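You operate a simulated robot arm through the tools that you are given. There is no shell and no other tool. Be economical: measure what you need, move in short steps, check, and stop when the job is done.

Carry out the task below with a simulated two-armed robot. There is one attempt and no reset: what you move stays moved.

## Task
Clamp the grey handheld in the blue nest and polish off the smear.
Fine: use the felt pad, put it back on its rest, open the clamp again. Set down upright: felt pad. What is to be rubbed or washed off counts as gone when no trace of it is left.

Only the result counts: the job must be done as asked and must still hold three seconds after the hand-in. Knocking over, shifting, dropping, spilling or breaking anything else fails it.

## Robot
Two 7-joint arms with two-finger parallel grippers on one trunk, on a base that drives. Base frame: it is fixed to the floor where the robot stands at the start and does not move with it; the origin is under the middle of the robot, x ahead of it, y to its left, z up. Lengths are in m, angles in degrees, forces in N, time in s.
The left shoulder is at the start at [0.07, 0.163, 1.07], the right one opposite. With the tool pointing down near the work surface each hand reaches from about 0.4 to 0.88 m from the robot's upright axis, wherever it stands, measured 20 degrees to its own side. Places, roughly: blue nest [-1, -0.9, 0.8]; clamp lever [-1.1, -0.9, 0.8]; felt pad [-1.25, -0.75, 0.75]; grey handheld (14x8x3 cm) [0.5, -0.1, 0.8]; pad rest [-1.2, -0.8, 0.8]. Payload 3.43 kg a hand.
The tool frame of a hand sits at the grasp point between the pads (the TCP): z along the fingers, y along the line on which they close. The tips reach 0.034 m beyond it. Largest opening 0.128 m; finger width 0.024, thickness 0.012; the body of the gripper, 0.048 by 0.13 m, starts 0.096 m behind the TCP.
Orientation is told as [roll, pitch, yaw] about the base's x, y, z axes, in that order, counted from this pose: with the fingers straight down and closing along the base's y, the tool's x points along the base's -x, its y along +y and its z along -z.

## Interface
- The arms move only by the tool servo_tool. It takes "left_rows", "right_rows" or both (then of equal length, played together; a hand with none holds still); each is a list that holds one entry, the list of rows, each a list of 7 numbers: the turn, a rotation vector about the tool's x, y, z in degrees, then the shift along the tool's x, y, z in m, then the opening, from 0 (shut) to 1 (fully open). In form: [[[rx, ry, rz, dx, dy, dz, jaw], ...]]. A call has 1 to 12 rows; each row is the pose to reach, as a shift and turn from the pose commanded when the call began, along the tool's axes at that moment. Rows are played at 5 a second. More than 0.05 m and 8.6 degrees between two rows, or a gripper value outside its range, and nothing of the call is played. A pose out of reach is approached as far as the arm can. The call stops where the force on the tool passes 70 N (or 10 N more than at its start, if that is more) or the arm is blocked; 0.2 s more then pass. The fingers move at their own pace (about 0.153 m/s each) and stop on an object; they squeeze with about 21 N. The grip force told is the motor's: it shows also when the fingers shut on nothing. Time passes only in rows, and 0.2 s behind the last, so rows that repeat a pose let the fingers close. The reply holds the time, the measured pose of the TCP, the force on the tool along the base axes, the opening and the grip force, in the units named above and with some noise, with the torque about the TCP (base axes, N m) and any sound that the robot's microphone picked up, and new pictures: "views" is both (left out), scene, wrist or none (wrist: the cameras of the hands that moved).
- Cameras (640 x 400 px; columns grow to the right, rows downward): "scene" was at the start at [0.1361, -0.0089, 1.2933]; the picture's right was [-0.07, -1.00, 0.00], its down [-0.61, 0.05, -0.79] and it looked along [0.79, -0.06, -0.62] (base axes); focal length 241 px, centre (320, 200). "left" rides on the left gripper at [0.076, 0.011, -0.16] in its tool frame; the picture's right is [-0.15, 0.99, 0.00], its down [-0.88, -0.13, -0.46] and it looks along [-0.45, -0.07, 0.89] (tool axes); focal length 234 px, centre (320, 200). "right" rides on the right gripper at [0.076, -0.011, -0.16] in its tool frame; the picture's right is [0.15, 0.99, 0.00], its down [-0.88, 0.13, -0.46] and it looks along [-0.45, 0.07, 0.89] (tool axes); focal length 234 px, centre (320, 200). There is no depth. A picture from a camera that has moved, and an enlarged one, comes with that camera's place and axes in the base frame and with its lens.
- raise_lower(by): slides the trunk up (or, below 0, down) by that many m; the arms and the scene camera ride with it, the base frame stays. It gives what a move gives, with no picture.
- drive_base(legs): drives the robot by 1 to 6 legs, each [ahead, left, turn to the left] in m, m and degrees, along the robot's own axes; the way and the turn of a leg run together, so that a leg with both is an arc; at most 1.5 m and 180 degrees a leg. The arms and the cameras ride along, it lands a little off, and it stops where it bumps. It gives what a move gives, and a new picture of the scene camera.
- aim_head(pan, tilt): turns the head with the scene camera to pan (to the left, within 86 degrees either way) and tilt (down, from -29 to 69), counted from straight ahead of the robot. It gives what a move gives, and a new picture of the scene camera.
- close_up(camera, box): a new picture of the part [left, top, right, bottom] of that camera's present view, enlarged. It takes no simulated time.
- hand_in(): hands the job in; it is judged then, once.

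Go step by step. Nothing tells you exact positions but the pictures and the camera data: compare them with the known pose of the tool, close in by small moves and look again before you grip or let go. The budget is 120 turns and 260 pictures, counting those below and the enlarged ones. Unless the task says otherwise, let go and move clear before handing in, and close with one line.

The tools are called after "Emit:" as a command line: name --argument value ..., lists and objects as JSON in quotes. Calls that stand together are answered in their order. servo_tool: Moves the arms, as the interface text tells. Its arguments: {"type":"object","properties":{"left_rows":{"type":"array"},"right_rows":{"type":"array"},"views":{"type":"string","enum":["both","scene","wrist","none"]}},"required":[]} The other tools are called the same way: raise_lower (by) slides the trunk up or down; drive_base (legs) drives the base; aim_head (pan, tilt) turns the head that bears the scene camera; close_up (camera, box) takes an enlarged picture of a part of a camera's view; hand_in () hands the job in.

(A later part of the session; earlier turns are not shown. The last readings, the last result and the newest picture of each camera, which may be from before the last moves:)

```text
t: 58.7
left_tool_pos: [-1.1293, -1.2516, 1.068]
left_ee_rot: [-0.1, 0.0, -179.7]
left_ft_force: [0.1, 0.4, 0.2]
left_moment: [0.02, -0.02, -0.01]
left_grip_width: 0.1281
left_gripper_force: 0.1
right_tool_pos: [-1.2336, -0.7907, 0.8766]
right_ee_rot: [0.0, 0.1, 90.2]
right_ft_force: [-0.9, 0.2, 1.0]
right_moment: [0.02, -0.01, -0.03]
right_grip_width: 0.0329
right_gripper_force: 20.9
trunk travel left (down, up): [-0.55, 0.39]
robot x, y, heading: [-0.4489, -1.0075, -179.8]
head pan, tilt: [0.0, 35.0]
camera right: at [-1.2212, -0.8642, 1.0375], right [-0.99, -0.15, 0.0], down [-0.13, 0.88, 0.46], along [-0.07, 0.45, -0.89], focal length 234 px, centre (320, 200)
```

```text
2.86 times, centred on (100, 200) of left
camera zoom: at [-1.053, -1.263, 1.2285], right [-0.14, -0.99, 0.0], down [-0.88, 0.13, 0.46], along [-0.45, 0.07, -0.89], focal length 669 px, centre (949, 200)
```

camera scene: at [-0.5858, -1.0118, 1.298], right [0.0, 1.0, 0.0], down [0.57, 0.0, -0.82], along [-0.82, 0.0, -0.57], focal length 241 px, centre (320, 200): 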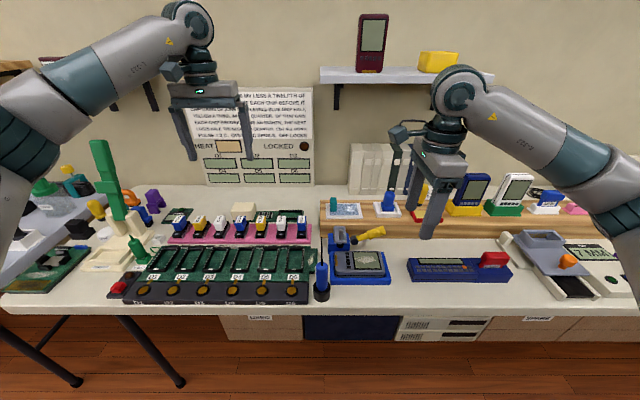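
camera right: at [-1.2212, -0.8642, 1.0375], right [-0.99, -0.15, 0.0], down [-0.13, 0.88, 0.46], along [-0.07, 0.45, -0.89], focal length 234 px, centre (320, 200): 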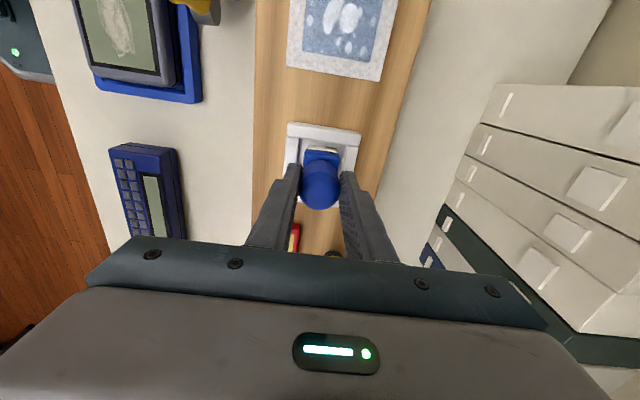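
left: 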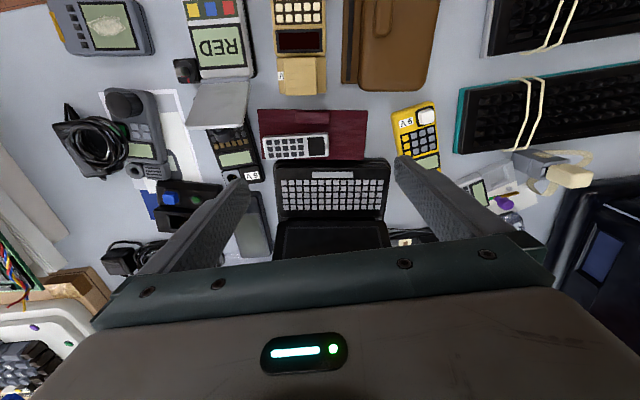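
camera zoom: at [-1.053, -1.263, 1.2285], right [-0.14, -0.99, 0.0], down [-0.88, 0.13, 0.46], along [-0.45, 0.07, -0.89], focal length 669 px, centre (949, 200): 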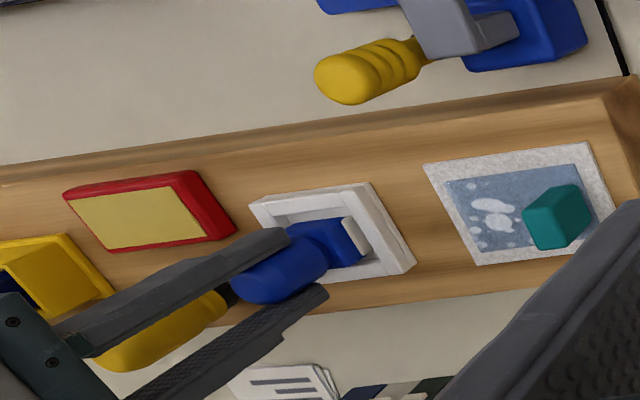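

Pad gripped; grasp pose TCP ≈ (-1.2336,-0.7907,0.8766) noted for the return. Lifting it and looking at its underside.

Emit:
servo_tool --right_rows '[[[0, 0, 0, 0, 0, -0.015, 0.1], [0, 0, 0, 0, 0, -0.04, 0.1], [0, 0, 0, 0, 0, -0.08, 0.1], [0, 0, 0, 0, 0, -0.1, 0.1], [0, 0, 0, 0, 0, -0.1, 0.1]]]' --views "none"

Emit:
close_up --camera "scene" --box '[350, 120, 450, 230]'

Emit:
close_up --camera "left" --box '[0, 130, 200, 270]'

```text
t: 59.9
left_tool_pos: [-1.1296, -1.2514, 1.0705]
left_ee_rot: [0.0, 0.0, -179.8]
left_ft_force: [0.7, 0.1, -0.3]
left_moment: [-0.04, -0.02, -0.03]
left_grip_width: 0.1283
left_gripper_force: 0.0
right_tool_pos: [-1.2345, -0.7906, 0.9756]
right_ee_rot: [0.0, 0.0, 90.2]
right_ft_force: [-0.4, 0.2, -1.1]
right_moment: [-0.02, -0.01, 0.0]
right_grip_width: 0.0331
right_gripper_force: 21.2
trunk travel left (down, up): [-0.55, 0.39]
robot x, y, heading: [-0.4467, -1.0051, -180.0]
head pan, tilt: [0.0, 35.0]
```

```text
3.64 times, centred on (400, 175) of scene
camera zoom: at [-0.5874, -1.0113, 1.2977], right [0.0, 1.0, 0.0], down [0.57, 0.0, -0.82], along [-0.82, 0.0, -0.57], focal length 877 px, centre (29, 291)
```

zoom: 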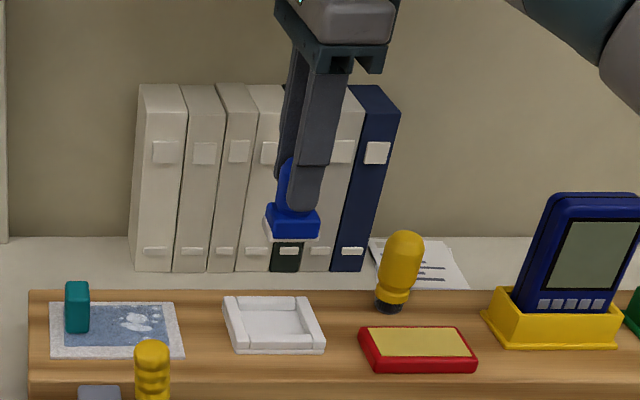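

```text
2.86 times, centred on (100, 200) of left
camera zoom: at [-1.0535, -1.2628, 1.2283], right [-0.14, -0.99, 0.0], down [-0.88, 0.13, 0.46], along [-0.45, 0.06, -0.89], focal length 669 px, centre (949, 200)
```

zoom: 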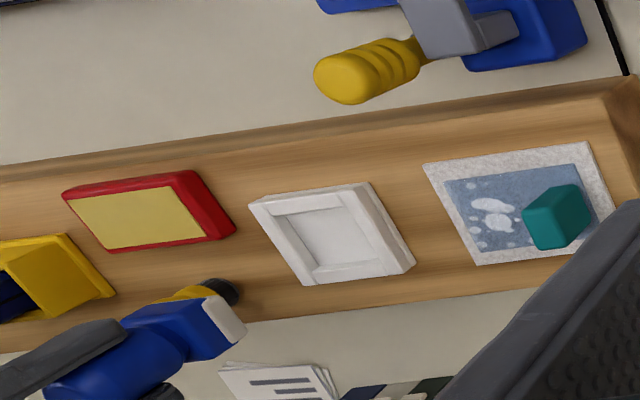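

Pad underside ≈ TCP − 0.067. Smear spans x −1.047…−1.020, y −0.918…−0.858 on the top at z≈0.786. Moving the pad over it, going round the lever.

Emit:
servo_tool --right_rows '[[[0, 0, 0, 0, -0.045, 0, 0.1], [0, 0, 0, 0, -0.09, 0, 0.1], [0, 0, 0, 0, -0.135, 0, 0.1], [0, 0, 0, 0, -0.18, 0, 0.1], [0, 0, 0, 0.02, -0.2, 0, 0.1], [0, 0, 0, 0.06, -0.2, 0.0, 0.1], [0, 0, 0, 0.085, -0.2, 0.02, 0.1], [0, 0, 0, 0.085, -0.2, 0.06, 0.1], [0, 0, 0, 0.085, -0.2, 0.09, 0.1], [0, 0, 0, 0.085, -0.2, 0.105, 0.1], [0, 0, 0, 0.085, -0.2, 0.105, 0.1]]]' --views "wrist"

Emit:
close_up --camera "scene" --box '[330, 200, 420, 280]'

Emit:
close_up --camera "left" --box '[40, 20, 220, 160]'

```text
t: 62.3
left_tool_pos: [-1.1292, -1.2497, 1.0691]
left_ee_rot: [0.1, 0.1, -179.8]
left_ft_force: [0.4, 1.2, 0.1]
left_moment: [0.02, 0.02, -0.01]
left_grip_width: 0.1278
left_gripper_force: 0.1
right_tool_pos: [-1.0322, -0.8754, 0.8712]
right_ee_rot: [0.0, 0.0, 90.3]
right_ft_force: [0.1, 0.2, -0.7]
right_moment: [0.0, 0.02, 0.01]
right_grip_width: 0.0328
right_gripper_force: 20.8
trunk travel left (down, up): [-0.55, 0.39]
robot x, y, heading: [-0.4489, -1.0059, -179.7]
head pan, tilt: [0.0, 35.0]
camera right: at [-1.0209, -0.9507, 1.0314], right [-0.99, -0.15, 0.0], down [-0.13, 0.88, 0.46], along [-0.07, 0.45, -0.89], focal length 234 px, centre (320, 200)
```

right: 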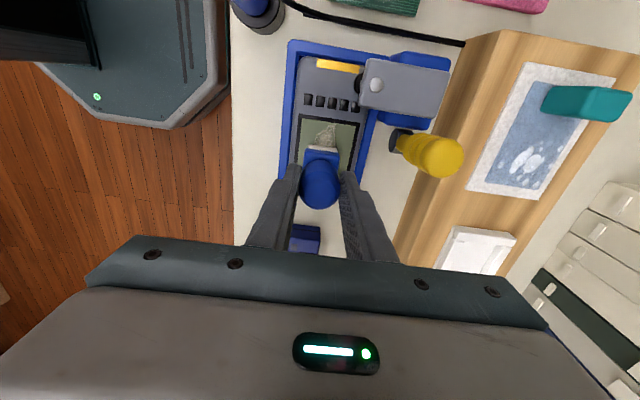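

```text
5.00 times, centred on (375, 240) of scene
camera zoom: at [-0.5869, -1.0116, 1.2978], right [0.0, 1.0, 0.0], down [0.57, 0.0, -0.82], along [-0.82, 0.0, -0.57], focal length 1206 px, centre (45, 0)
```

zoom: 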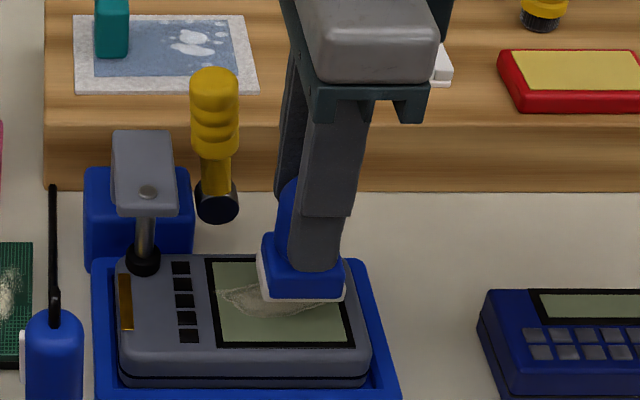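

```text
2.86 times, centred on (130, 90) of left
camera zoom: at [-1.0531, -1.2632, 1.2284], right [-0.14, -0.99, 0.0], down [-0.88, 0.13, 0.46], along [-0.45, 0.07, -0.89], focal length 669 px, centre (863, 514)
```

zoom: 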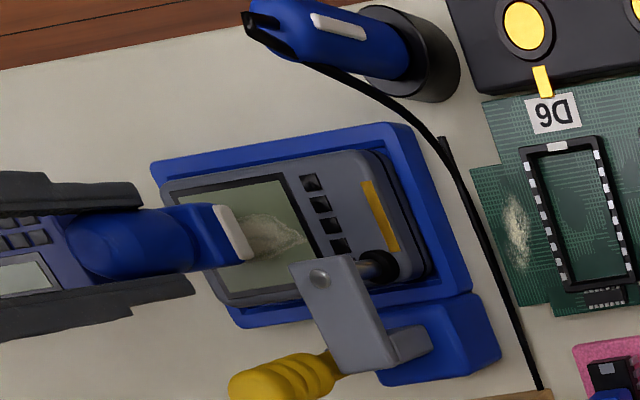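

Lowering the pad gently until contact.

Emit:
servo_tool --right_rows '[[[0, 0, 0, 0, 0, 0.006, 0.1], [0, 0, 0, 0, 0, 0.01, 0.1], [0, 0, 0, 0, 0, 0.014, 0.1], [0, 0, 0, 0, 0, 0.016, 0.1], [0, 0, 0, 0, 0, 0.016, 0.1]]]' --views "none"

```text
t: 63.5
left_tool_pos: [-1.1294, -1.2512, 1.0699]
left_ee_rot: [-0.1, 0.0, -179.8]
left_ft_force: [-0.5, 0.4, 0.0]
left_moment: [-0.02, 0.01, -0.03]
left_grip_width: 0.1279
left_gripper_force: 0.0
right_tool_pos: [-1.0329, -0.8745, 0.8556]
right_ee_rot: [0.0, 0.0, 90.2]
right_ft_force: [-0.8, 0.6, -1.4]
right_moment: [0.0, 0.02, 0.01]
right_grip_width: 0.0328
right_gripper_force: 21.2
trunk travel left (down, up): [-0.55, 0.39]
robot x, y, heading: [-0.4502, -1.0085, -179.9]
head pan, tilt: [0.0, 35.0]
```

Emit:
servo_tool --right_rows '[[[0, 0, 0, 0, 0, 0.002, 0.1], [0, 0, 0, 0, 0, 0.004, 0.1], [0, 0, 0, 0, 0, 0.005, 0.1], [0, 0, 0, 0, 0, 0.005, 0.1]]]' --views "none"

Emit:
close_up --camera "scene" --box '[340, 230, 410, 280]'

```text
t: 64.5
left_tool_pos: [-1.1289, -1.2502, 1.07]
left_ee_rot: [0.0, 0.0, -179.8]
left_ft_force: [-0.2, -0.3, -0.2]
left_moment: [0.02, -0.01, 0.02]
left_grip_width: 0.1281
left_gripper_force: 0.1
right_tool_pos: [-1.032, -0.8751, 0.851]
right_ee_rot: [0.0, 0.0, 90.1]
right_ft_force: [-0.7, 3.6, 9.1]
right_moment: [0.21, 0.1, 0.0]
right_grip_width: 0.033
right_gripper_force: 21.1
trunk travel left (down, up): [-0.55, 0.39]
robot x, y, heading: [-0.4486, -1.0083, -179.7]
head pan, tilt: [0.0, 35.0]
```

```text
8.00 times, centred on (375, 255) of scene
camera zoom: at [-0.5859, -1.0113, 1.298], right [0.0, 1.0, 0.0], down [0.57, 0.0, -0.82], along [-0.82, 0.0, -0.57], focal length 1930 px, centre (-120, -240)
```

zoom: 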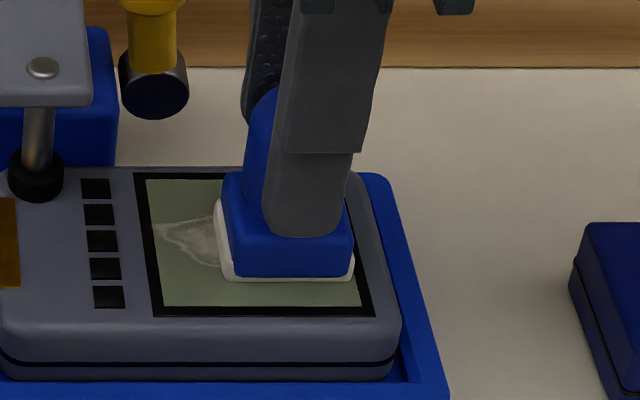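

Contact at ~10 N. Starting to rub back and forth along the smear.

Emit:
servo_tool --right_rows '[[[0, 0, 0, 0.015, 0, 0.0005, 0.1], [0, 0, 0, 0.03, 0, 0.0005, 0.1], [0, 0, 0, 0.03, 0.007, 0.0005, 0.1], [0, 0, 0, 0.015, 0.007, 0.0005, 0.1], [0, 0, 0, 0, 0.007, 0.0005, 0.1], [0, 0, 0, -0.005, 0, 0.0005, 0.1], [0, 0, 0, 0, -0.007, 0.0005, 0.1], [0, 0, 0, 0.015, -0.007, 0.0005, 0.1], [0, 0, 0, 0.03, -0.007, 0.0005, 0.1], [0, 0, 0, 0.03, 0, 0.0005, 0.1], [0, 0, 0, 0.015, 0, 0.0005, 0.1], [0, 0, 0, 0, 0, 0.0005, 0.1]]]' --views "none"

Emit:
close_up --camera "scene" --box '[340, 230, 410, 280]'

```text
t: 67.1
left_tool_pos: [-1.1292, -1.2514, 1.069]
left_ee_rot: [0.0, 0.0, -179.9]
left_ft_force: [0.7, -0.7, 0.3]
left_moment: [-0.02, 0.0, -0.02]
left_grip_width: 0.1282
left_gripper_force: 0.0
right_tool_pos: [-1.0319, -0.876, 0.849]
right_ee_rot: [0.0, 0.0, 90.2]
right_ft_force: [-0.4, 0.7, -1.0]
right_moment: [0.0, 0.01, 0.0]
right_grip_width: 0.0331
right_gripper_force: 21.3
trunk travel left (down, up): [-0.55, 0.39]
robot x, y, heading: [-0.4494, -1.0084, -179.6]
head pan, tilt: [0.0, 35.0]
```

```text
8.00 times, centred on (375, 255) of scene
camera zoom: at [-0.5869, -1.0111, 1.2978], right [0.0, 1.0, 0.0], down [0.57, 0.0, -0.82], along [-0.82, 0.0, -0.57], focal length 1930 px, centre (-120, -240)
```

zoom: 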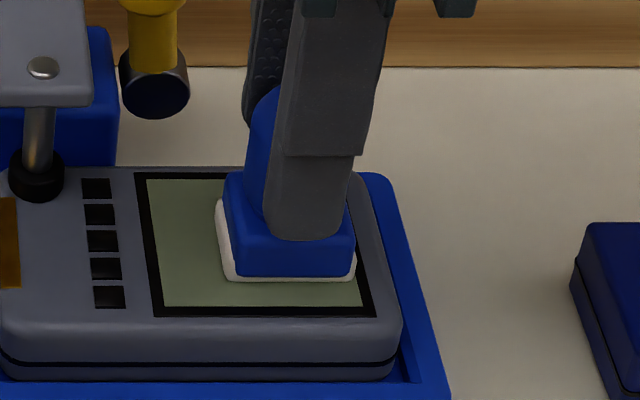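

The visible part is already clean, though contact force has dropped (pad slipped slightly in the grip). I'll lift to check the rest.

Emit:
servo_tool --right_rows '[[[0, 0, 0, -0.01, 0, -0.03, 0.1], [0, 0, 0, -0.05, 0, -0.05, 0.1], [0, 0, 0, -0.08, 0, -0.06, 0.1], [0, 0, 0, -0.08, 0, -0.06, 0.1]]]' --views "none"

Emit:
close_up --camera "scene" --box '[340, 230, 410, 280]'

Emit:
close_up --camera "left" --box '[60, 40, 170, 130]'

Emit:
close_up --camera "scene" --box '[360, 180, 450, 260]'

```text
t: 68.1
left_tool_pos: [-1.1288, -1.252, 1.0695]
left_ee_rot: [0.0, -0.1, -179.9]
left_ft_force: [-0.5, -0.1, 0.7]
left_moment: [-0.01, -0.02, 0.02]
left_grip_width: 0.1279
left_gripper_force: 0.0
right_tool_pos: [-1.033, -0.7951, 0.9128]
right_ee_rot: [0.0, 0.0, 90.3]
right_ft_force: [0.2, 0.4, -1.6]
right_moment: [0.01, 0.01, 0.01]
right_grip_width: 0.033
right_gripper_force: 21.1
trunk travel left (down, up): [-0.55, 0.39]
robot x, y, heading: [-0.4457, -1.0085, -179.6]
head pan, tilt: [0.0, 35.0]
```

```text
8.00 times, centred on (375, 255) of scene
camera zoom: at [-0.5874, -1.0118, 1.2977], right [0.0, 1.0, 0.0], down [0.57, 0.0, -0.82], along [-0.82, 0.0, -0.57], focal length 1930 px, centre (-120, -240)
```

zoom: 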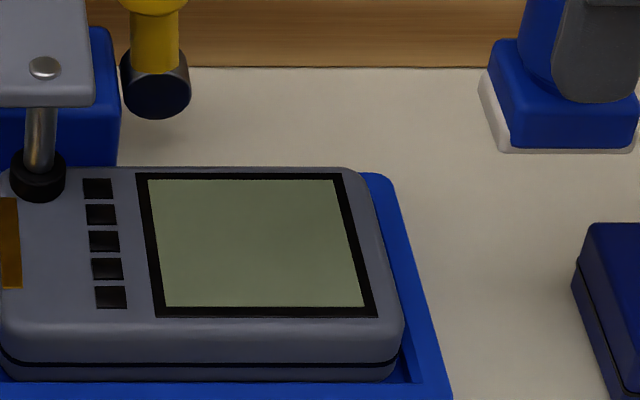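

```text
4.44 times, centred on (115, 85) of left
camera zoom: at [-1.0535, -1.2634, 1.2282], right [-0.14, -0.99, 0.0], down [-0.88, 0.13, 0.46], along [-0.45, 0.07, -0.89], focal length 1041 px, centre (1231, 711)
```

zoom: 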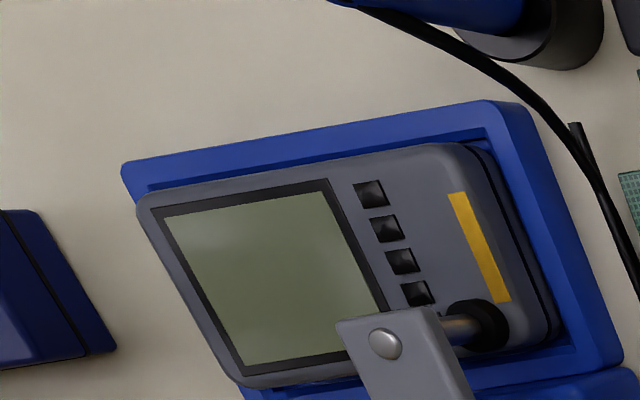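

```text
5.00 times, centred on (405, 220) of scene
camera zoom: at [-0.5874, -1.0118, 1.2977], right [0.0, 1.0, 0.0], down [0.57, 0.0, -0.82], along [-0.82, 0.0, -0.57], focal length 1206 px, centre (-105, 100)
```

zoom: 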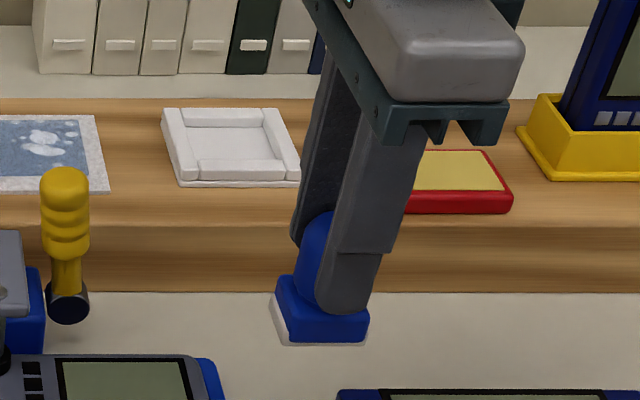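

The screen looks clean. For safety I'll do one more wiping pass with renewed contact to remove any faint residue.

Emit:
servo_tool --right_rows '[[[0, 0, 0, 0.04, 0, 0.015, 0.1], [0, 0, 0, 0.075, 0, 0.035, 0.1], [0, 0, 0, 0.08, 0, 0.055, 0.1], [0, 0, 0, 0.08, 0, 0.061, 0.1], [0, 0, 0, 0.08, 0, 0.0625, 0.1], [0, 0, 0, 0.08, 0, 0.0635, 0.1], [0, 0, 0, 0.095, 0.004, 0.0635, 0.1], [0, 0, 0, 0.11, 0.004, 0.0635, 0.1], [0, 0, 0, 0.11, -0.004, 0.0635, 0.1], [0, 0, 0, 0.095, -0.004, 0.0635, 0.1], [0, 0, 0, 0.08, -0.004, 0.0635, 0.1], [0, 0, 0, 0.075, 0.0, 0.0635, 0.1]]]' --views "none"

```text
t: 70.7
left_tool_pos: [-1.1287, -1.2529, 1.0702]
left_ee_rot: [-0.1, -0.1, -179.7]
left_ft_force: [0.5, -0.1, -0.4]
left_moment: [-0.01, -0.02, 0.01]
left_grip_width: 0.1282
left_gripper_force: 0.0
right_tool_pos: [-1.0317, -0.87, 0.8471]
right_ee_rot: [0.1, -0.1, 90.2]
right_ft_force: [3.3, -2.5, 12.2]
right_moment: [-0.16, -0.24, 0.01]
right_grip_width: 0.0331
right_gripper_force: 21.0
trunk travel left (down, up): [-0.55, 0.39]
robot x, y, heading: [-0.4475, -1.0088, -179.5]
head pan, tilt: [0.0, 35.0]
```

Good contact (12 N) in this pass. A couple more strokes, then I lift and look.

Emit:
servo_tool --right_rows '[[[0, 0, 0, 0.015, 0.006, 0, 0.1], [0, 0, 0, 0.03, 0.006, 0, 0.1], [0, 0, 0, 0.035, 0, 0, 0.1], [0, 0, 0, 0.02, -0.006, 0, 0.1], [0, 0, 0, 0.0, -0.006, 0, 0.1], [0, 0, 0, -0.01, 0, -0.03, 0.1], [0, 0, 0, -0.045, 0, -0.05, 0.1], [0, 0, 0, -0.075, 0, -0.08, 0.1], [0, 0, 0, -0.08, 0, -0.12, 0.1], [0, 0, 0, -0.08, 0, -0.13, 0.1]]]' --views "none"

Emit:
close_up --camera "scene" --box '[340, 230, 410, 280]'

Emit:
close_up --camera "scene" --box '[360, 150, 450, 230]'

Emit:
close_up --camera "right" --box '[240, 100, 420, 240]'

```text
t: 72.9
left_tool_pos: [-1.1298, -1.2516, 1.0691]
left_ee_rot: [0.0, 0.0, -179.7]
left_ft_force: [0.3, -0.1, 0.2]
left_moment: [-0.04, 0.04, -0.01]
left_grip_width: 0.1279
left_gripper_force: 0.0
right_tool_pos: [-1.0315, -0.7895, 0.977]
right_ee_rot: [0.0, 0.0, 90.2]
right_ft_force: [-0.6, -0.3, -0.8]
right_moment: [-0.01, -0.03, 0.02]
right_grip_width: 0.0329
right_gripper_force: 21.1
trunk travel left (down, up): [-0.55, 0.39]
robot x, y, heading: [-0.4509, -1.0092, -179.8]
head pan, tilt: [0.0, 35.0]
```

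```text
8.00 times, centred on (375, 255) of scene
camera zoom: at [-0.5873, -1.0111, 1.2977], right [0.0, 1.0, 0.0], down [0.57, 0.0, -0.82], along [-0.82, 0.0, -0.57], focal length 1930 px, centre (-120, -240)
```

zoom: 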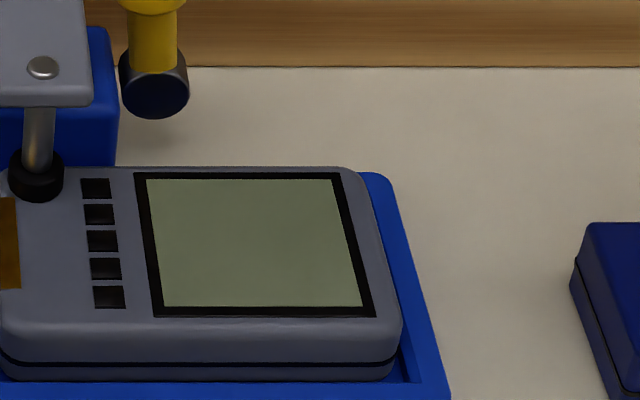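

```text
5.00 times, centred on (405, 190) of scene
camera zoom: at [-0.5873, -1.0111, 1.2977], right [0.0, 1.0, 0.0], down [0.57, 0.0, -0.82], along [-0.82, 0.0, -0.57], focal length 1206 px, centre (-105, 250)
```

zoom: 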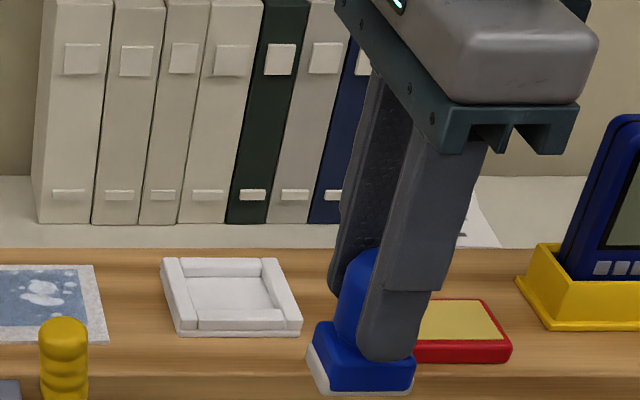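

```text
2.86 times, centred on (330, 170) of right
camera zoom: at [-1.0204, -0.8633, 1.1371], right [-0.99, -0.15, 0.0], down [-0.13, 0.88, 0.46], along [-0.07, 0.45, -0.89], focal length 669 px, centre (291, 286)
```

zoom: 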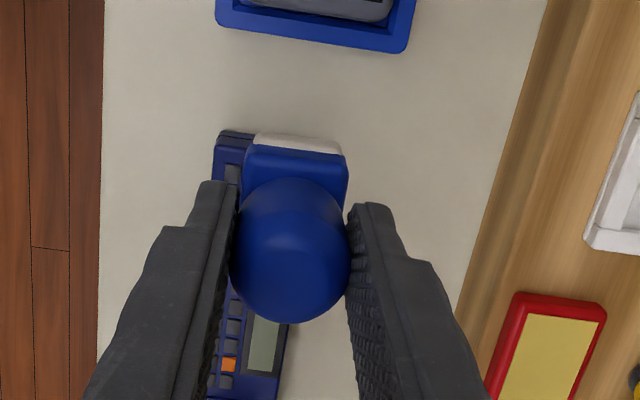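

Screen spotless. Returning the pad above its rest (commanded offset exactly reversed) and checking alignment before lowering.

Emit:
servo_tool --right_rows '[[[0, 0, 0, 0, 0.045, 0, 0.1], [0, 0, 0, 0, 0.09, 0, 0.1], [0, 0, 0, 0, 0.135, 0, 0.1], [0, 0, 0, 0, 0.175, 0, 0.1], [0, 0, 0, 0.0, 0.2, 0, 0.1], [0, 0, 0, 0.0, 0.2, 0.04, 0.1], [0, 0, 0, 0.0, 0.2, 0.07, 0.1], [0, 0, 0, 0.0, 0.2, 0.07, 0.1]]]' --views "none"

Emit:
close_up --camera "scene" --box '[370, 170, 430, 220]'

Emit:
close_up --camera "left" --box '[20, 150, 170, 250]'

Emit:
close_up --camera "right" --box '[240, 80, 420, 240]'

```text
t: 74.7
left_tool_pos: [-1.1289, -1.2506, 1.0705]
left_ee_rot: [0.1, 0.0, -179.8]
left_ft_force: [-0.3, -0.1, 0.5]
left_moment: [-0.02, 0.03, -0.01]
left_grip_width: 0.1281
left_gripper_force: 0.1
right_tool_pos: [-1.2323, -0.7905, 0.9069]
right_ee_rot: [0.0, -0.1, 90.1]
right_ft_force: [0.4, 0.4, -0.7]
right_moment: [0.0, 0.03, 0.0]
right_grip_width: 0.0328
right_gripper_force: 20.6
trunk travel left (down, up): [-0.55, 0.39]
robot x, y, heading: [-0.4457, -1.0111, -179.6]
head pan, tilt: [0.0, 35.0]
```

```text
8.00 times, centred on (400, 195) of scene
camera zoom: at [-0.5868, -1.0115, 1.2978], right [0.0, 1.0, 0.0], down [0.57, 0.0, -0.82], along [-0.82, 0.0, -0.57], focal length 1930 px, centre (-320, 240)
```

zoom: 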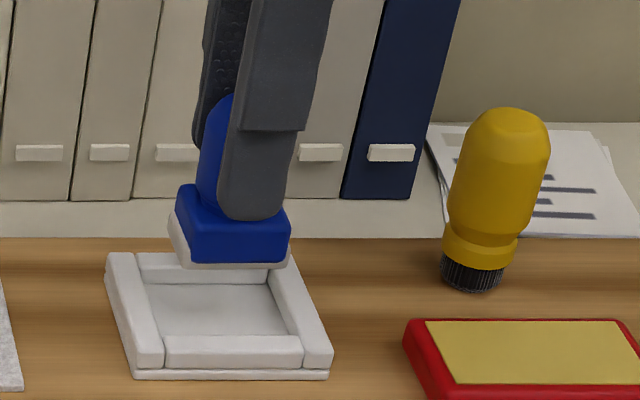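

```text
4.00 times, centred on (95, 200) of left
camera zoom: at [-1.053, -1.2631, 1.2286], right [-0.14, -0.99, 0.0], down [-0.88, 0.13, 0.46], along [-0.45, 0.07, -0.89], focal length 937 px, centre (1220, 200)
```

zoom: 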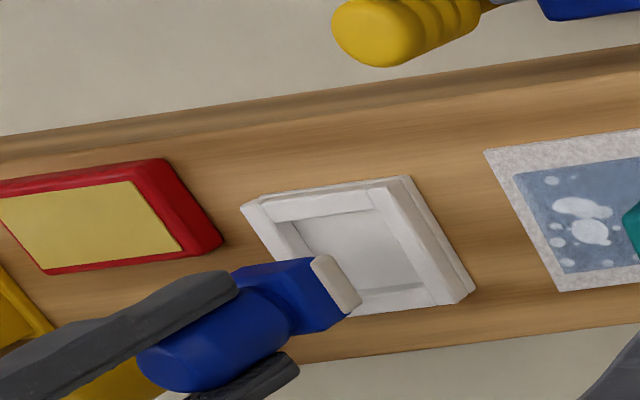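

```text
2.50 times, centred on (330, 160) of right
camera zoom: at [-1.2206, -0.8645, 1.0678], right [-0.99, -0.15, 0.0], down [-0.13, 0.88, 0.46], along [-0.07, 0.45, -0.89], focal length 585 px, centre (295, 300)
```

zoom: 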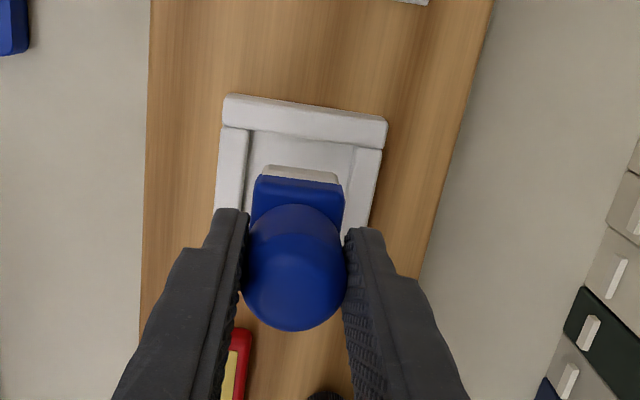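

The pad hangs square above its rest. Lowering in small steps.

Emit:
servo_tool --right_rows '[[[0, 0, 0, 0, 0, 0.008, 0.1], [0, 0, 0, 0, 0, 0.016, 0.1], [0, 0, 0, 0, 0, 0.02, 0.1], [0, 0, 0, 0, 0, 0.023, 0.1], [0, 0, 0, 0, 0, 0.025, 0.1], [0, 0, 0, 0, 0, 0.025, 0.1]]]' --views "none"

Emit:
close_up --camera "scene" --box '[370, 170, 430, 220]'

Emit:
close_up --camera "left" --box '[20, 150, 170, 250]'

```text
t: 76.1
left_tool_pos: [-1.1299, -1.2509, 1.0696]
left_ee_rot: [0.0, 0.1, -179.8]
left_ft_force: [0.2, 0.2, 0.3]
left_moment: [-0.01, 0.0, 0.02]
left_grip_width: 0.1277
left_gripper_force: 0.1
right_tool_pos: [-1.2318, -0.7913, 0.8815]
right_ee_rot: [-0.1, 0.1, 90.2]
right_ft_force: [0.0, -0.2, -0.7]
right_moment: [0.02, -0.02, 0.02]
right_grip_width: 0.0332
right_gripper_force: 20.8
trunk travel left (down, up): [-0.55, 0.39]
robot x, y, heading: [-0.4459, -1.0086, -179.8]
head pan, tilt: [0.0, 35.0]
```

```text
8.00 times, centred on (400, 195) of scene
camera zoom: at [-0.5871, -1.0114, 1.2978], right [0.0, 1.0, 0.0], down [0.57, 0.0, -0.82], along [-0.82, 0.0, -0.57], focal length 1930 px, centre (-320, 240)
```

zoom: 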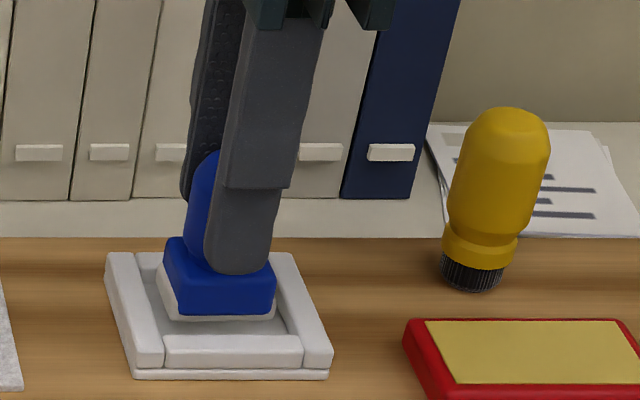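

```text
4.00 times, centred on (95, 200) of left
camera zoom: at [-1.0533, -1.2629, 1.2284], right [-0.14, -0.99, 0.0], down [-0.88, 0.13, 0.46], along [-0.45, 0.07, -0.89], focal length 937 px, centre (1220, 200)
```

zoom: 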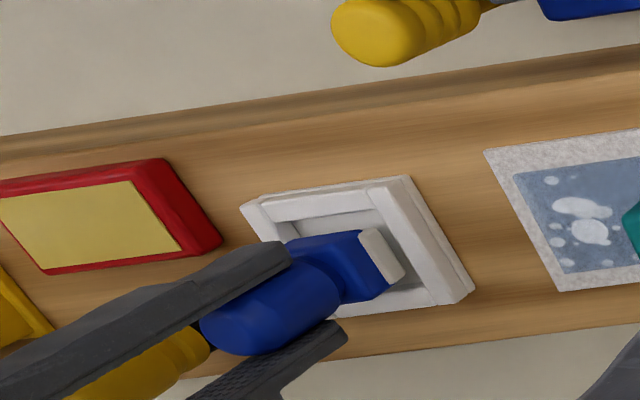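

Well centred, still above the floor. Continuing down until contact.

Emit:
servo_tool --right_rows '[[[0, 0, 0, 0, 0, 0.002, 0.1], [0, 0, 0, 0, 0, 0.004, 0.1], [0, 0, 0, 0, 0, 0.006, 0.1], [0, 0, 0, 0, 0, 0.008, 0.1], [0, 0, 0, 0, 0, 0.008, 0.1]]]' --views "none"

Emit:
close_up --camera "scene" --box '[370, 170, 430, 220]'

```text
t: 77.3
left_tool_pos: [-1.1305, -1.251, 1.0684]
left_ee_rot: [0.0, 0.0, -179.8]
left_ft_force: [-0.2, 0.2, -0.8]
left_moment: [0.0, -0.01, 0.0]
left_grip_width: 0.1282
left_gripper_force: 0.0
right_tool_pos: [-1.2324, -0.7919, 0.8736]
right_ee_rot: [0.0, 0.0, 90.3]
right_ft_force: [-0.8, -0.2, -0.9]
right_moment: [0.0, 0.0, -0.01]
right_grip_width: 0.0329
right_gripper_force: 21.4
trunk travel left (down, up): [-0.55, 0.39]
robot x, y, heading: [-0.4481, -1.0063, -179.8]
head pan, tilt: [0.0, 35.0]
```

```text
8.00 times, centred on (400, 195) of scene
camera zoom: at [-0.5871, -1.0115, 1.2978], right [0.0, 1.0, 0.0], down [0.57, 0.0, -0.82], along [-0.82, 0.0, -0.57], focal length 1930 px, centre (-320, 240)
```

zoom: 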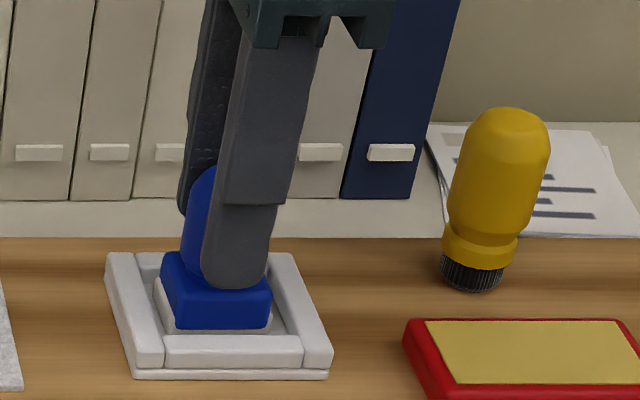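

Emit:
servo_tool --right_rows '[[[0, 0, 0, 0, 0, 0.0015, 0.1], [0, 0, 0, 0, 0, 0.003, 0.1], [0, 0, 0, 0, 0, 0.0045, 0.1], [0, 0, 0, 0, 0, 0.006, 0.1], [0, 0, 0, 0, 0, 0.006, 0.1]]]' --views "none"

Emit:
close_up --camera "scene" --box '[370, 170, 430, 220]'

```text
t: 78.5
left_tool_pos: [-1.1277, -1.2519, 1.0703]
left_ee_rot: [0.0, -0.1, -179.9]
left_ft_force: [-0.1, 0.2, -0.2]
left_moment: [0.0, 0.0, 0.01]
left_grip_width: 0.1282
left_gripper_force: 0.0
right_tool_pos: [-1.2322, -0.7915, 0.8708]
right_ee_rot: [0.2, 0.0, 90.2]
right_ft_force: [-4.4, 1.0, 22.3]
right_moment: [0.06, -0.27, -0.03]
right_grip_width: 0.0325
right_gripper_force: 20.8
trunk travel left (down, up): [-0.55, 0.39]
robot x, y, heading: [-0.4502, -1.0125, -180.1]
head pan, tilt: [0.0, 35.0]
```

```text
8.00 times, centred on (400, 195) of scene
camera zoom: at [-0.5849, -1.0121, 1.2981], right [0.0, 1.0, 0.0], down [0.57, 0.0, -0.82], along [-0.82, 0.0, -0.57], focal length 1930 px, centre (-320, 240)
```

zoom: 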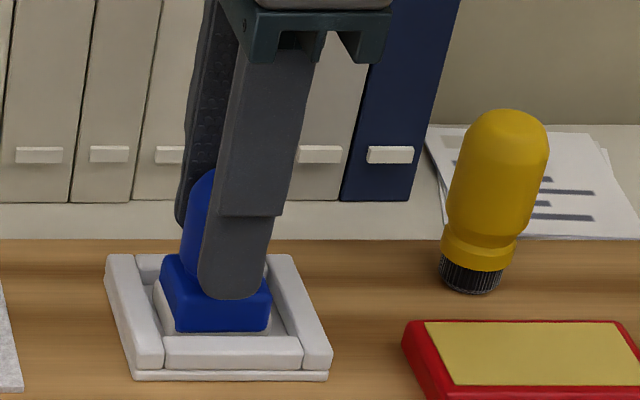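

The pad rests on its floor. Unload, open, and rise straight up.

Emit:
servo_tool --right_rows '[[[0, 0, 0, 0, 0, -0.003, 0.1], [0, 0, 0, 0, 0, -0.003, 0.35], [0, 0, 0, 0, 0, -0.003, 0.5], [0, 0, 0, 0, 0, -0.003, 0.6], [0, 0, 0, 0, 0, -0.03, 0.62], [0, 0, 0, 0, 0, -0.07, 0.62], [0, 0, 0, 0, 0, -0.11, 0.62], [0, 0, 0, 0, 0, -0.11, 0.62]]]' --views "none"

Emit:
close_up --camera "scene" --box '[340, 170, 430, 280]'

Emit:
close_up --camera "left" --box '[20, 150, 170, 250]'

```text
t: 80.3
left_tool_pos: [-1.1298, -1.2503, 1.0686]
left_ee_rot: [0.0, -0.1, -179.8]
left_ft_force: [0.1, 0.5, -0.7]
left_moment: [0.01, -0.01, -0.01]
left_grip_width: 0.1282
left_gripper_force: 0.0
right_tool_pos: [-1.2351, -0.7902, 0.9796]
right_ee_rot: [-0.1, 0.0, 90.2]
right_ft_force: [-0.1, 0.1, 0.0]
right_moment: [-0.01, 0.02, 0.01]
right_grip_width: 0.0793
right_gripper_force: 0.1
trunk travel left (down, up): [-0.55, 0.39]
robot x, y, heading: [-0.4511, -1.0097, -179.7]
head pan, tilt: [0.0, 35.0]
```

```text
3.64 times, centred on (385, 225) of scene
camera zoom: at [-0.5875, -1.011, 1.2977], right [0.0, 1.0, 0.0], down [0.57, 0.0, -0.82], along [-0.82, 0.0, -0.57], focal length 877 px, centre (84, 109)
```

zoom: 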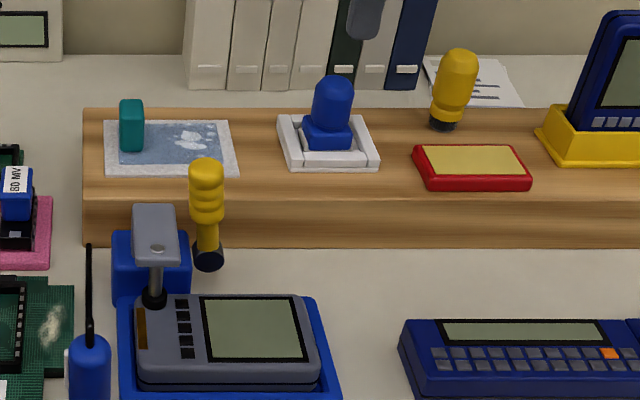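

```text
4.00 times, centred on (95, 200) of left
camera zoom: at [-1.0537, -1.2625, 1.2282], right [-0.14, -0.99, 0.0], down [-0.88, 0.13, 0.46], along [-0.45, 0.06, -0.89], focal length 937 px, centre (1220, 200)
```

zoom: 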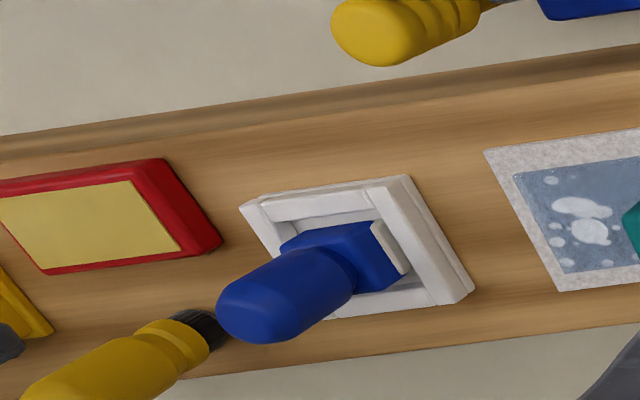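

Pad is back on its rest. Now opening the clamp: I'll place closed fingers on the left of the upright handle, above the clamp arm.

Emit:
servo_tool --right_rows '[[[0, 0, 0, 0.0, -0.04, 0.0, 0.3], [0, 0, 0, 0.0, -0.08, 0.0, 0.0], [0, 0, 0, 0.02, -0.122, 0.0, 0.0], [0, 0, 0, 0.06, -0.122, 0.0, 0.0], [0, 0, 0, 0.1, -0.122, 0, 0.0], [0, 0, 0, 0.14, -0.122, 0, 0.0], [0, 0, 0, 0.165, -0.122, 0.02, 0.0], [0, 0, 0, 0.165, -0.122, 0.06, 0.0], [0, 0, 0, 0.165, -0.122, 0.065, 0.0]]]' --views "wrist"

Emit:
close_up --camera "scene" --box '[330, 190, 410, 260]'

Emit:
close_up --camera "left" --box '[60, 40, 220, 180]'

```text
t: 82.3
left_tool_pos: [-1.1292, -1.2512, 1.0696]
left_ee_rot: [0.1, 0.1, -179.8]
left_ft_force: [0.3, 0.2, -0.5]
left_moment: [0.03, 0.01, -0.03]
left_grip_width: 0.1278
left_gripper_force: 0.1
right_tool_pos: [-1.1098, -0.9554, 0.9126]
right_ee_rot: [0.0, 0.0, 90.2]
right_ft_force: [0.7, -0.2, -0.3]
right_moment: [-0.02, 0.01, -0.02]
right_grip_width: 0.0
right_gripper_force: 20.6
trunk travel left (down, up): [-0.55, 0.39]
robot x, y, heading: [-0.447, -1.0077, -179.8]
head pan, tilt: [0.0, 35.0]
camera right: at [-1.0981, -1.0301, 1.0722], right [-0.99, -0.15, 0.0], down [-0.13, 0.88, 0.46], along [-0.07, 0.45, -0.89], focal length 234 px, centre (320, 200)
```

right: 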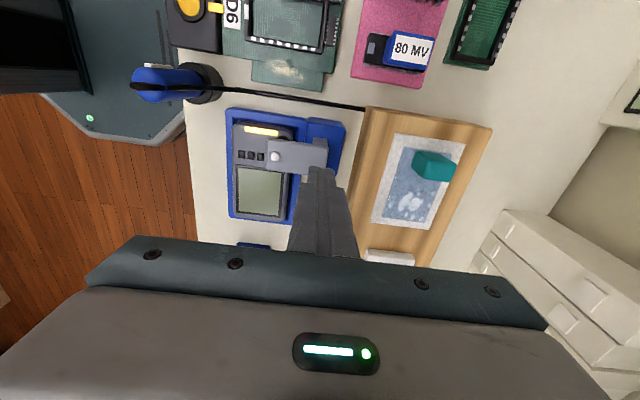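

```text
5.71 times, centred on (370, 225) of scene
camera zoom: at [-0.5866, -1.0121, 1.2979], right [0.0, 1.0, 0.0], down [0.57, 0.0, -0.82], along [-0.82, 0.0, -0.57], focal length 1379 px, centre (34, 57)
```

zoom: 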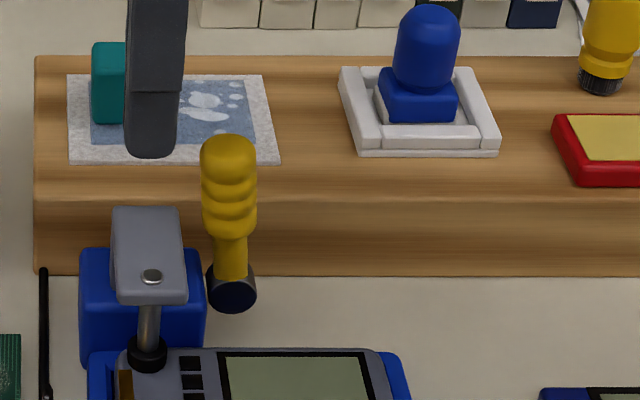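

```text
2.86 times, centred on (140, 110) of left
camera zoom: at [-1.0527, -1.2637, 1.2285], right [-0.14, -0.99, 0.0], down [-0.88, 0.13, 0.46], along [-0.45, 0.07, -0.89], focal length 669 px, centre (834, 457)
```

zoom: 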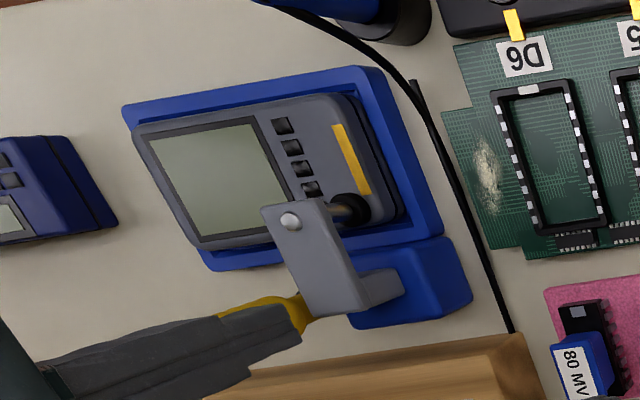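

Pushing the handle to the right from its left side, following its arc.

Emit:
servo_tool --right_rows '[[[0, 0, 0, 0, 0.003, 0.0156, 0.0], [0, 0, 0, -0.0154, 0.003, 0.0156, 0.0], [0, 0, 0, -0.024, 0.003, 0.0156, 0.0], [0, 0, 0, -0.0331, 0.003, 0.0156, 0.0], [0, 0, 0, -0.04, 0.003, 0.016, 0.0], [0, 0, 0, -0.0454, 0.003, 0.0165, 0.0], [0, 0, 0, -0.0454, 0.003, 0.0165, 0.0]]]' --views "none"

Emit:
close_up --camera "scene" --box '[330, 190, 410, 260]'

```text
t: 83.9
left_tool_pos: [-1.1295, -1.252, 1.0702]
left_ee_rot: [0.0, 0.0, -179.8]
left_ft_force: [0.7, -1.5, 1.2]
left_moment: [0.03, 0.01, 0.0]
left_grip_width: 0.128
left_gripper_force: 0.0
right_tool_pos: [-1.1143, -0.91, 0.897]
right_ee_rot: [0.0, -0.1, 90.2]
right_ft_force: [2.4, -1.5, -1.3]
right_moment: [-0.12, -0.1, -0.03]
right_grip_width: 0.0
right_gripper_force: 21.0
trunk travel left (down, up): [-0.55, 0.39]
robot x, y, heading: [-0.4497, -1.0061, -179.9]
head pan, tilt: [0.0, 35.0]
```

```text
5.71 times, centred on (370, 225) of scene
camera zoom: at [-0.5867, -1.0118, 1.2978], right [0.0, 1.0, 0.0], down [0.57, 0.0, -0.82], along [-0.82, 0.0, -0.57], focal length 1379 px, centre (34, 57)
```

zoom: 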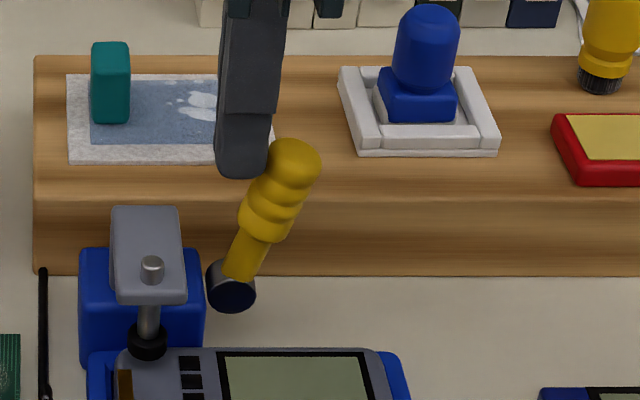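

The lever follows. Continuing down along the arc to its starting angle.

Emit:
servo_tool --right_rows '[[[0, 0, 0, -0.0065, 0, 0.0015, 0.0], [0, 0, 0, -0.0127, 0, 0.003, 0.0], [0, 0, 0, -0.0212, 0, 0.0072, 0.0], [0, 0, 0, -0.0297, 0, 0.012, 0.0], [0, 0, 0, -0.037, 0, 0.018, 0.0], [0, 0, 0, -0.0439, 0, 0.0247, 0.0], [0, 0, 0, -0.047, 0, 0.029, 0.0], [0, 0, 0, -0.047, 0, 0.029, 0.0]]]' --views "none"

Emit:
close_up --camera "scene" --box '[330, 190, 410, 260]'

```text
t: 85.7
left_tool_pos: [-1.1298, -1.2503, 1.0695]
left_ee_rot: [0.0, 0.0, -179.7]
left_ft_force: [0.0, -0.3, -0.4]
left_moment: [0.0, -0.01, -0.05]
left_grip_width: 0.1281
left_gripper_force: 0.1
right_tool_pos: [-1.1147, -0.8631, 0.8682]
right_ee_rot: [0.0, 0.1, 90.1]
right_ft_force: [0.3, 0.2, -1.0]
right_moment: [0.02, 0.02, 0.03]
right_grip_width: 0.0
right_gripper_force: 21.1
trunk travel left (down, up): [-0.55, 0.39]
robot x, y, heading: [-0.4484, -1.0083, -179.7]
head pan, tilt: [0.0, 35.0]
```

```text
5.71 times, centred on (370, 225) of scene
camera zoom: at [-0.5871, -1.0115, 1.2977], right [0.0, 1.0, 0.0], down [0.57, 0.0, -0.82], along [-0.82, 0.0, -0.57], focal length 1379 px, centre (34, 57)
```

zoom: 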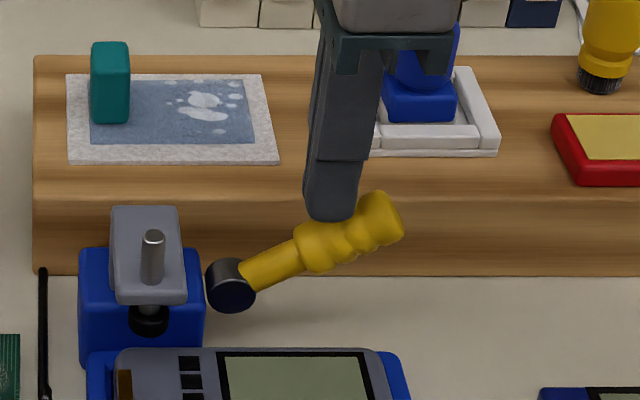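

Nearly at the original open angle; a little further down until it stops.

Emit:
servo_tool --right_rows '[[[0, 0, 0, -0.002, 0, 0.002, 0.0], [0, 0, 0, -0.003, 0, 0.004, 0.0], [0, 0, 0, -0.004, 0, 0.006, 0.0], [0, 0, 0, -0.005, 0, 0.008, 0.0], [0, 0, 0, -0.005, 0, 0.0095, 0.0], [0, 0, 0, -0.005, 0, 0.0095, 0.0]]]' --views "none"

Emit:
close_up --camera "scene" --box '[330, 190, 410, 260]'

```text
t: 87.1
left_tool_pos: [-1.129, -1.2513, 1.07]
left_ee_rot: [0.0, 0.0, -179.9]
left_ft_force: [-1.0, 0.5, -0.6]
left_moment: [0.0, 0.0, -0.01]
left_grip_width: 0.1279
left_gripper_force: 0.2
right_tool_pos: [-1.1134, -0.8586, 0.857]
right_ee_rot: [0.0, -0.1, 90.2]
right_ft_force: [0.4, 0.7, 5.4]
right_moment: [0.08, 0.07, 0.02]
right_grip_width: 0.0
right_gripper_force: 20.9
trunk travel left (down, up): [-0.55, 0.39]
robot x, y, heading: [-0.452, -1.0079, -179.7]
head pan, tilt: [0.0, 35.0]
```

```text
5.71 times, centred on (370, 225) of scene
camera zoom: at [-0.5863, -1.0116, 1.2979], right [0.0, 1.0, 0.0], down [0.57, 0.0, -0.82], along [-0.82, 0.0, -0.57], focal length 1379 px, centre (34, 57)
```

zoom: 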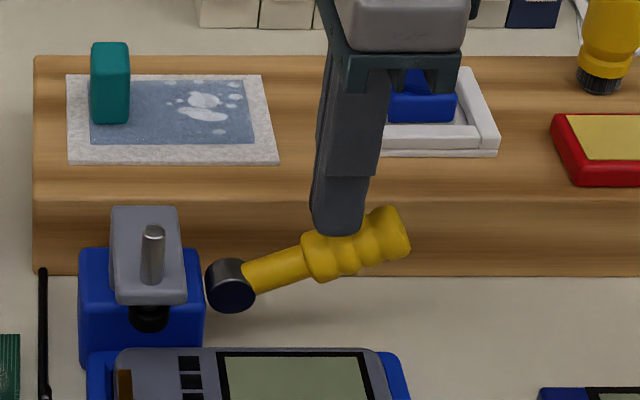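

It matches the starting position. One last small nudge against the stop, then I rise clear and check everything.

Emit:
servo_tool --right_rows '[[[0, 0, 0, 0, 0, 0.002, 0.0], [0, 0, 0, 0, 0, 0.003, 0.0], [0, 0, 0, 0, 0, -0.03, 0.0], [0, 0, 0, 0, 0, -0.08, 0.0], [0, 0, 0, 0, -0.04, -0.11, 0.0], [0, 0, 0, -0.03, -0.08, -0.12, 0.0], [0, 0, 0, -0.06, -0.12, -0.12, 0.0]]]' --views "scene"

Emit:
close_up --camera "scene" --box '[330, 170, 430, 290]'

Emit:
close_up --camera "left" --box '[20, 20, 220, 250]'

```text
refused: row 6 steps farther than a row can; nothing moved
```

```text
3.33 times, centred on (380, 230) of scene
camera zoom: at [-0.5863, -1.0116, 1.2979], right [0.0, 1.0, 0.0], down [0.57, 0.0, -0.82], along [-0.82, 0.0, -0.57], focal length 804 px, centre (120, 100)
```

zoom: 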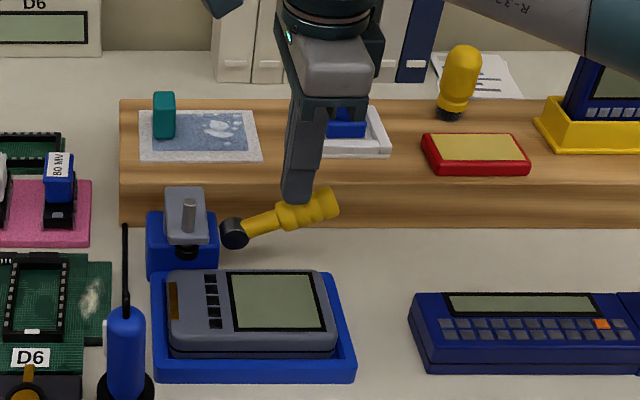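

```text
1.74 times, centred on (120, 135) of left
camera zoom: at [-1.0525, -1.263, 1.2288], right [-0.14, -0.99, 0.0], down [-0.88, 0.13, 0.46], along [-0.45, 0.07, -0.89], focal length 407 px, centre (668, 313)
```

zoom: 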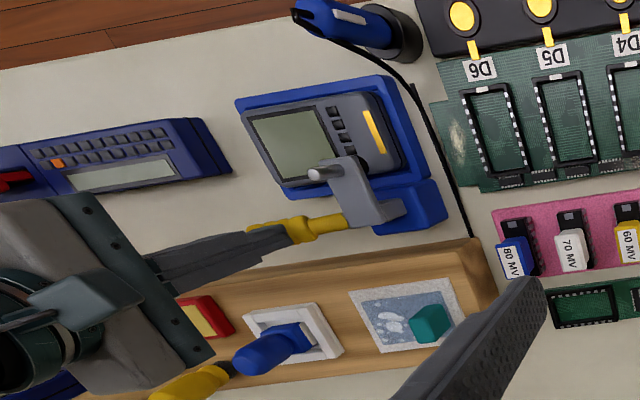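

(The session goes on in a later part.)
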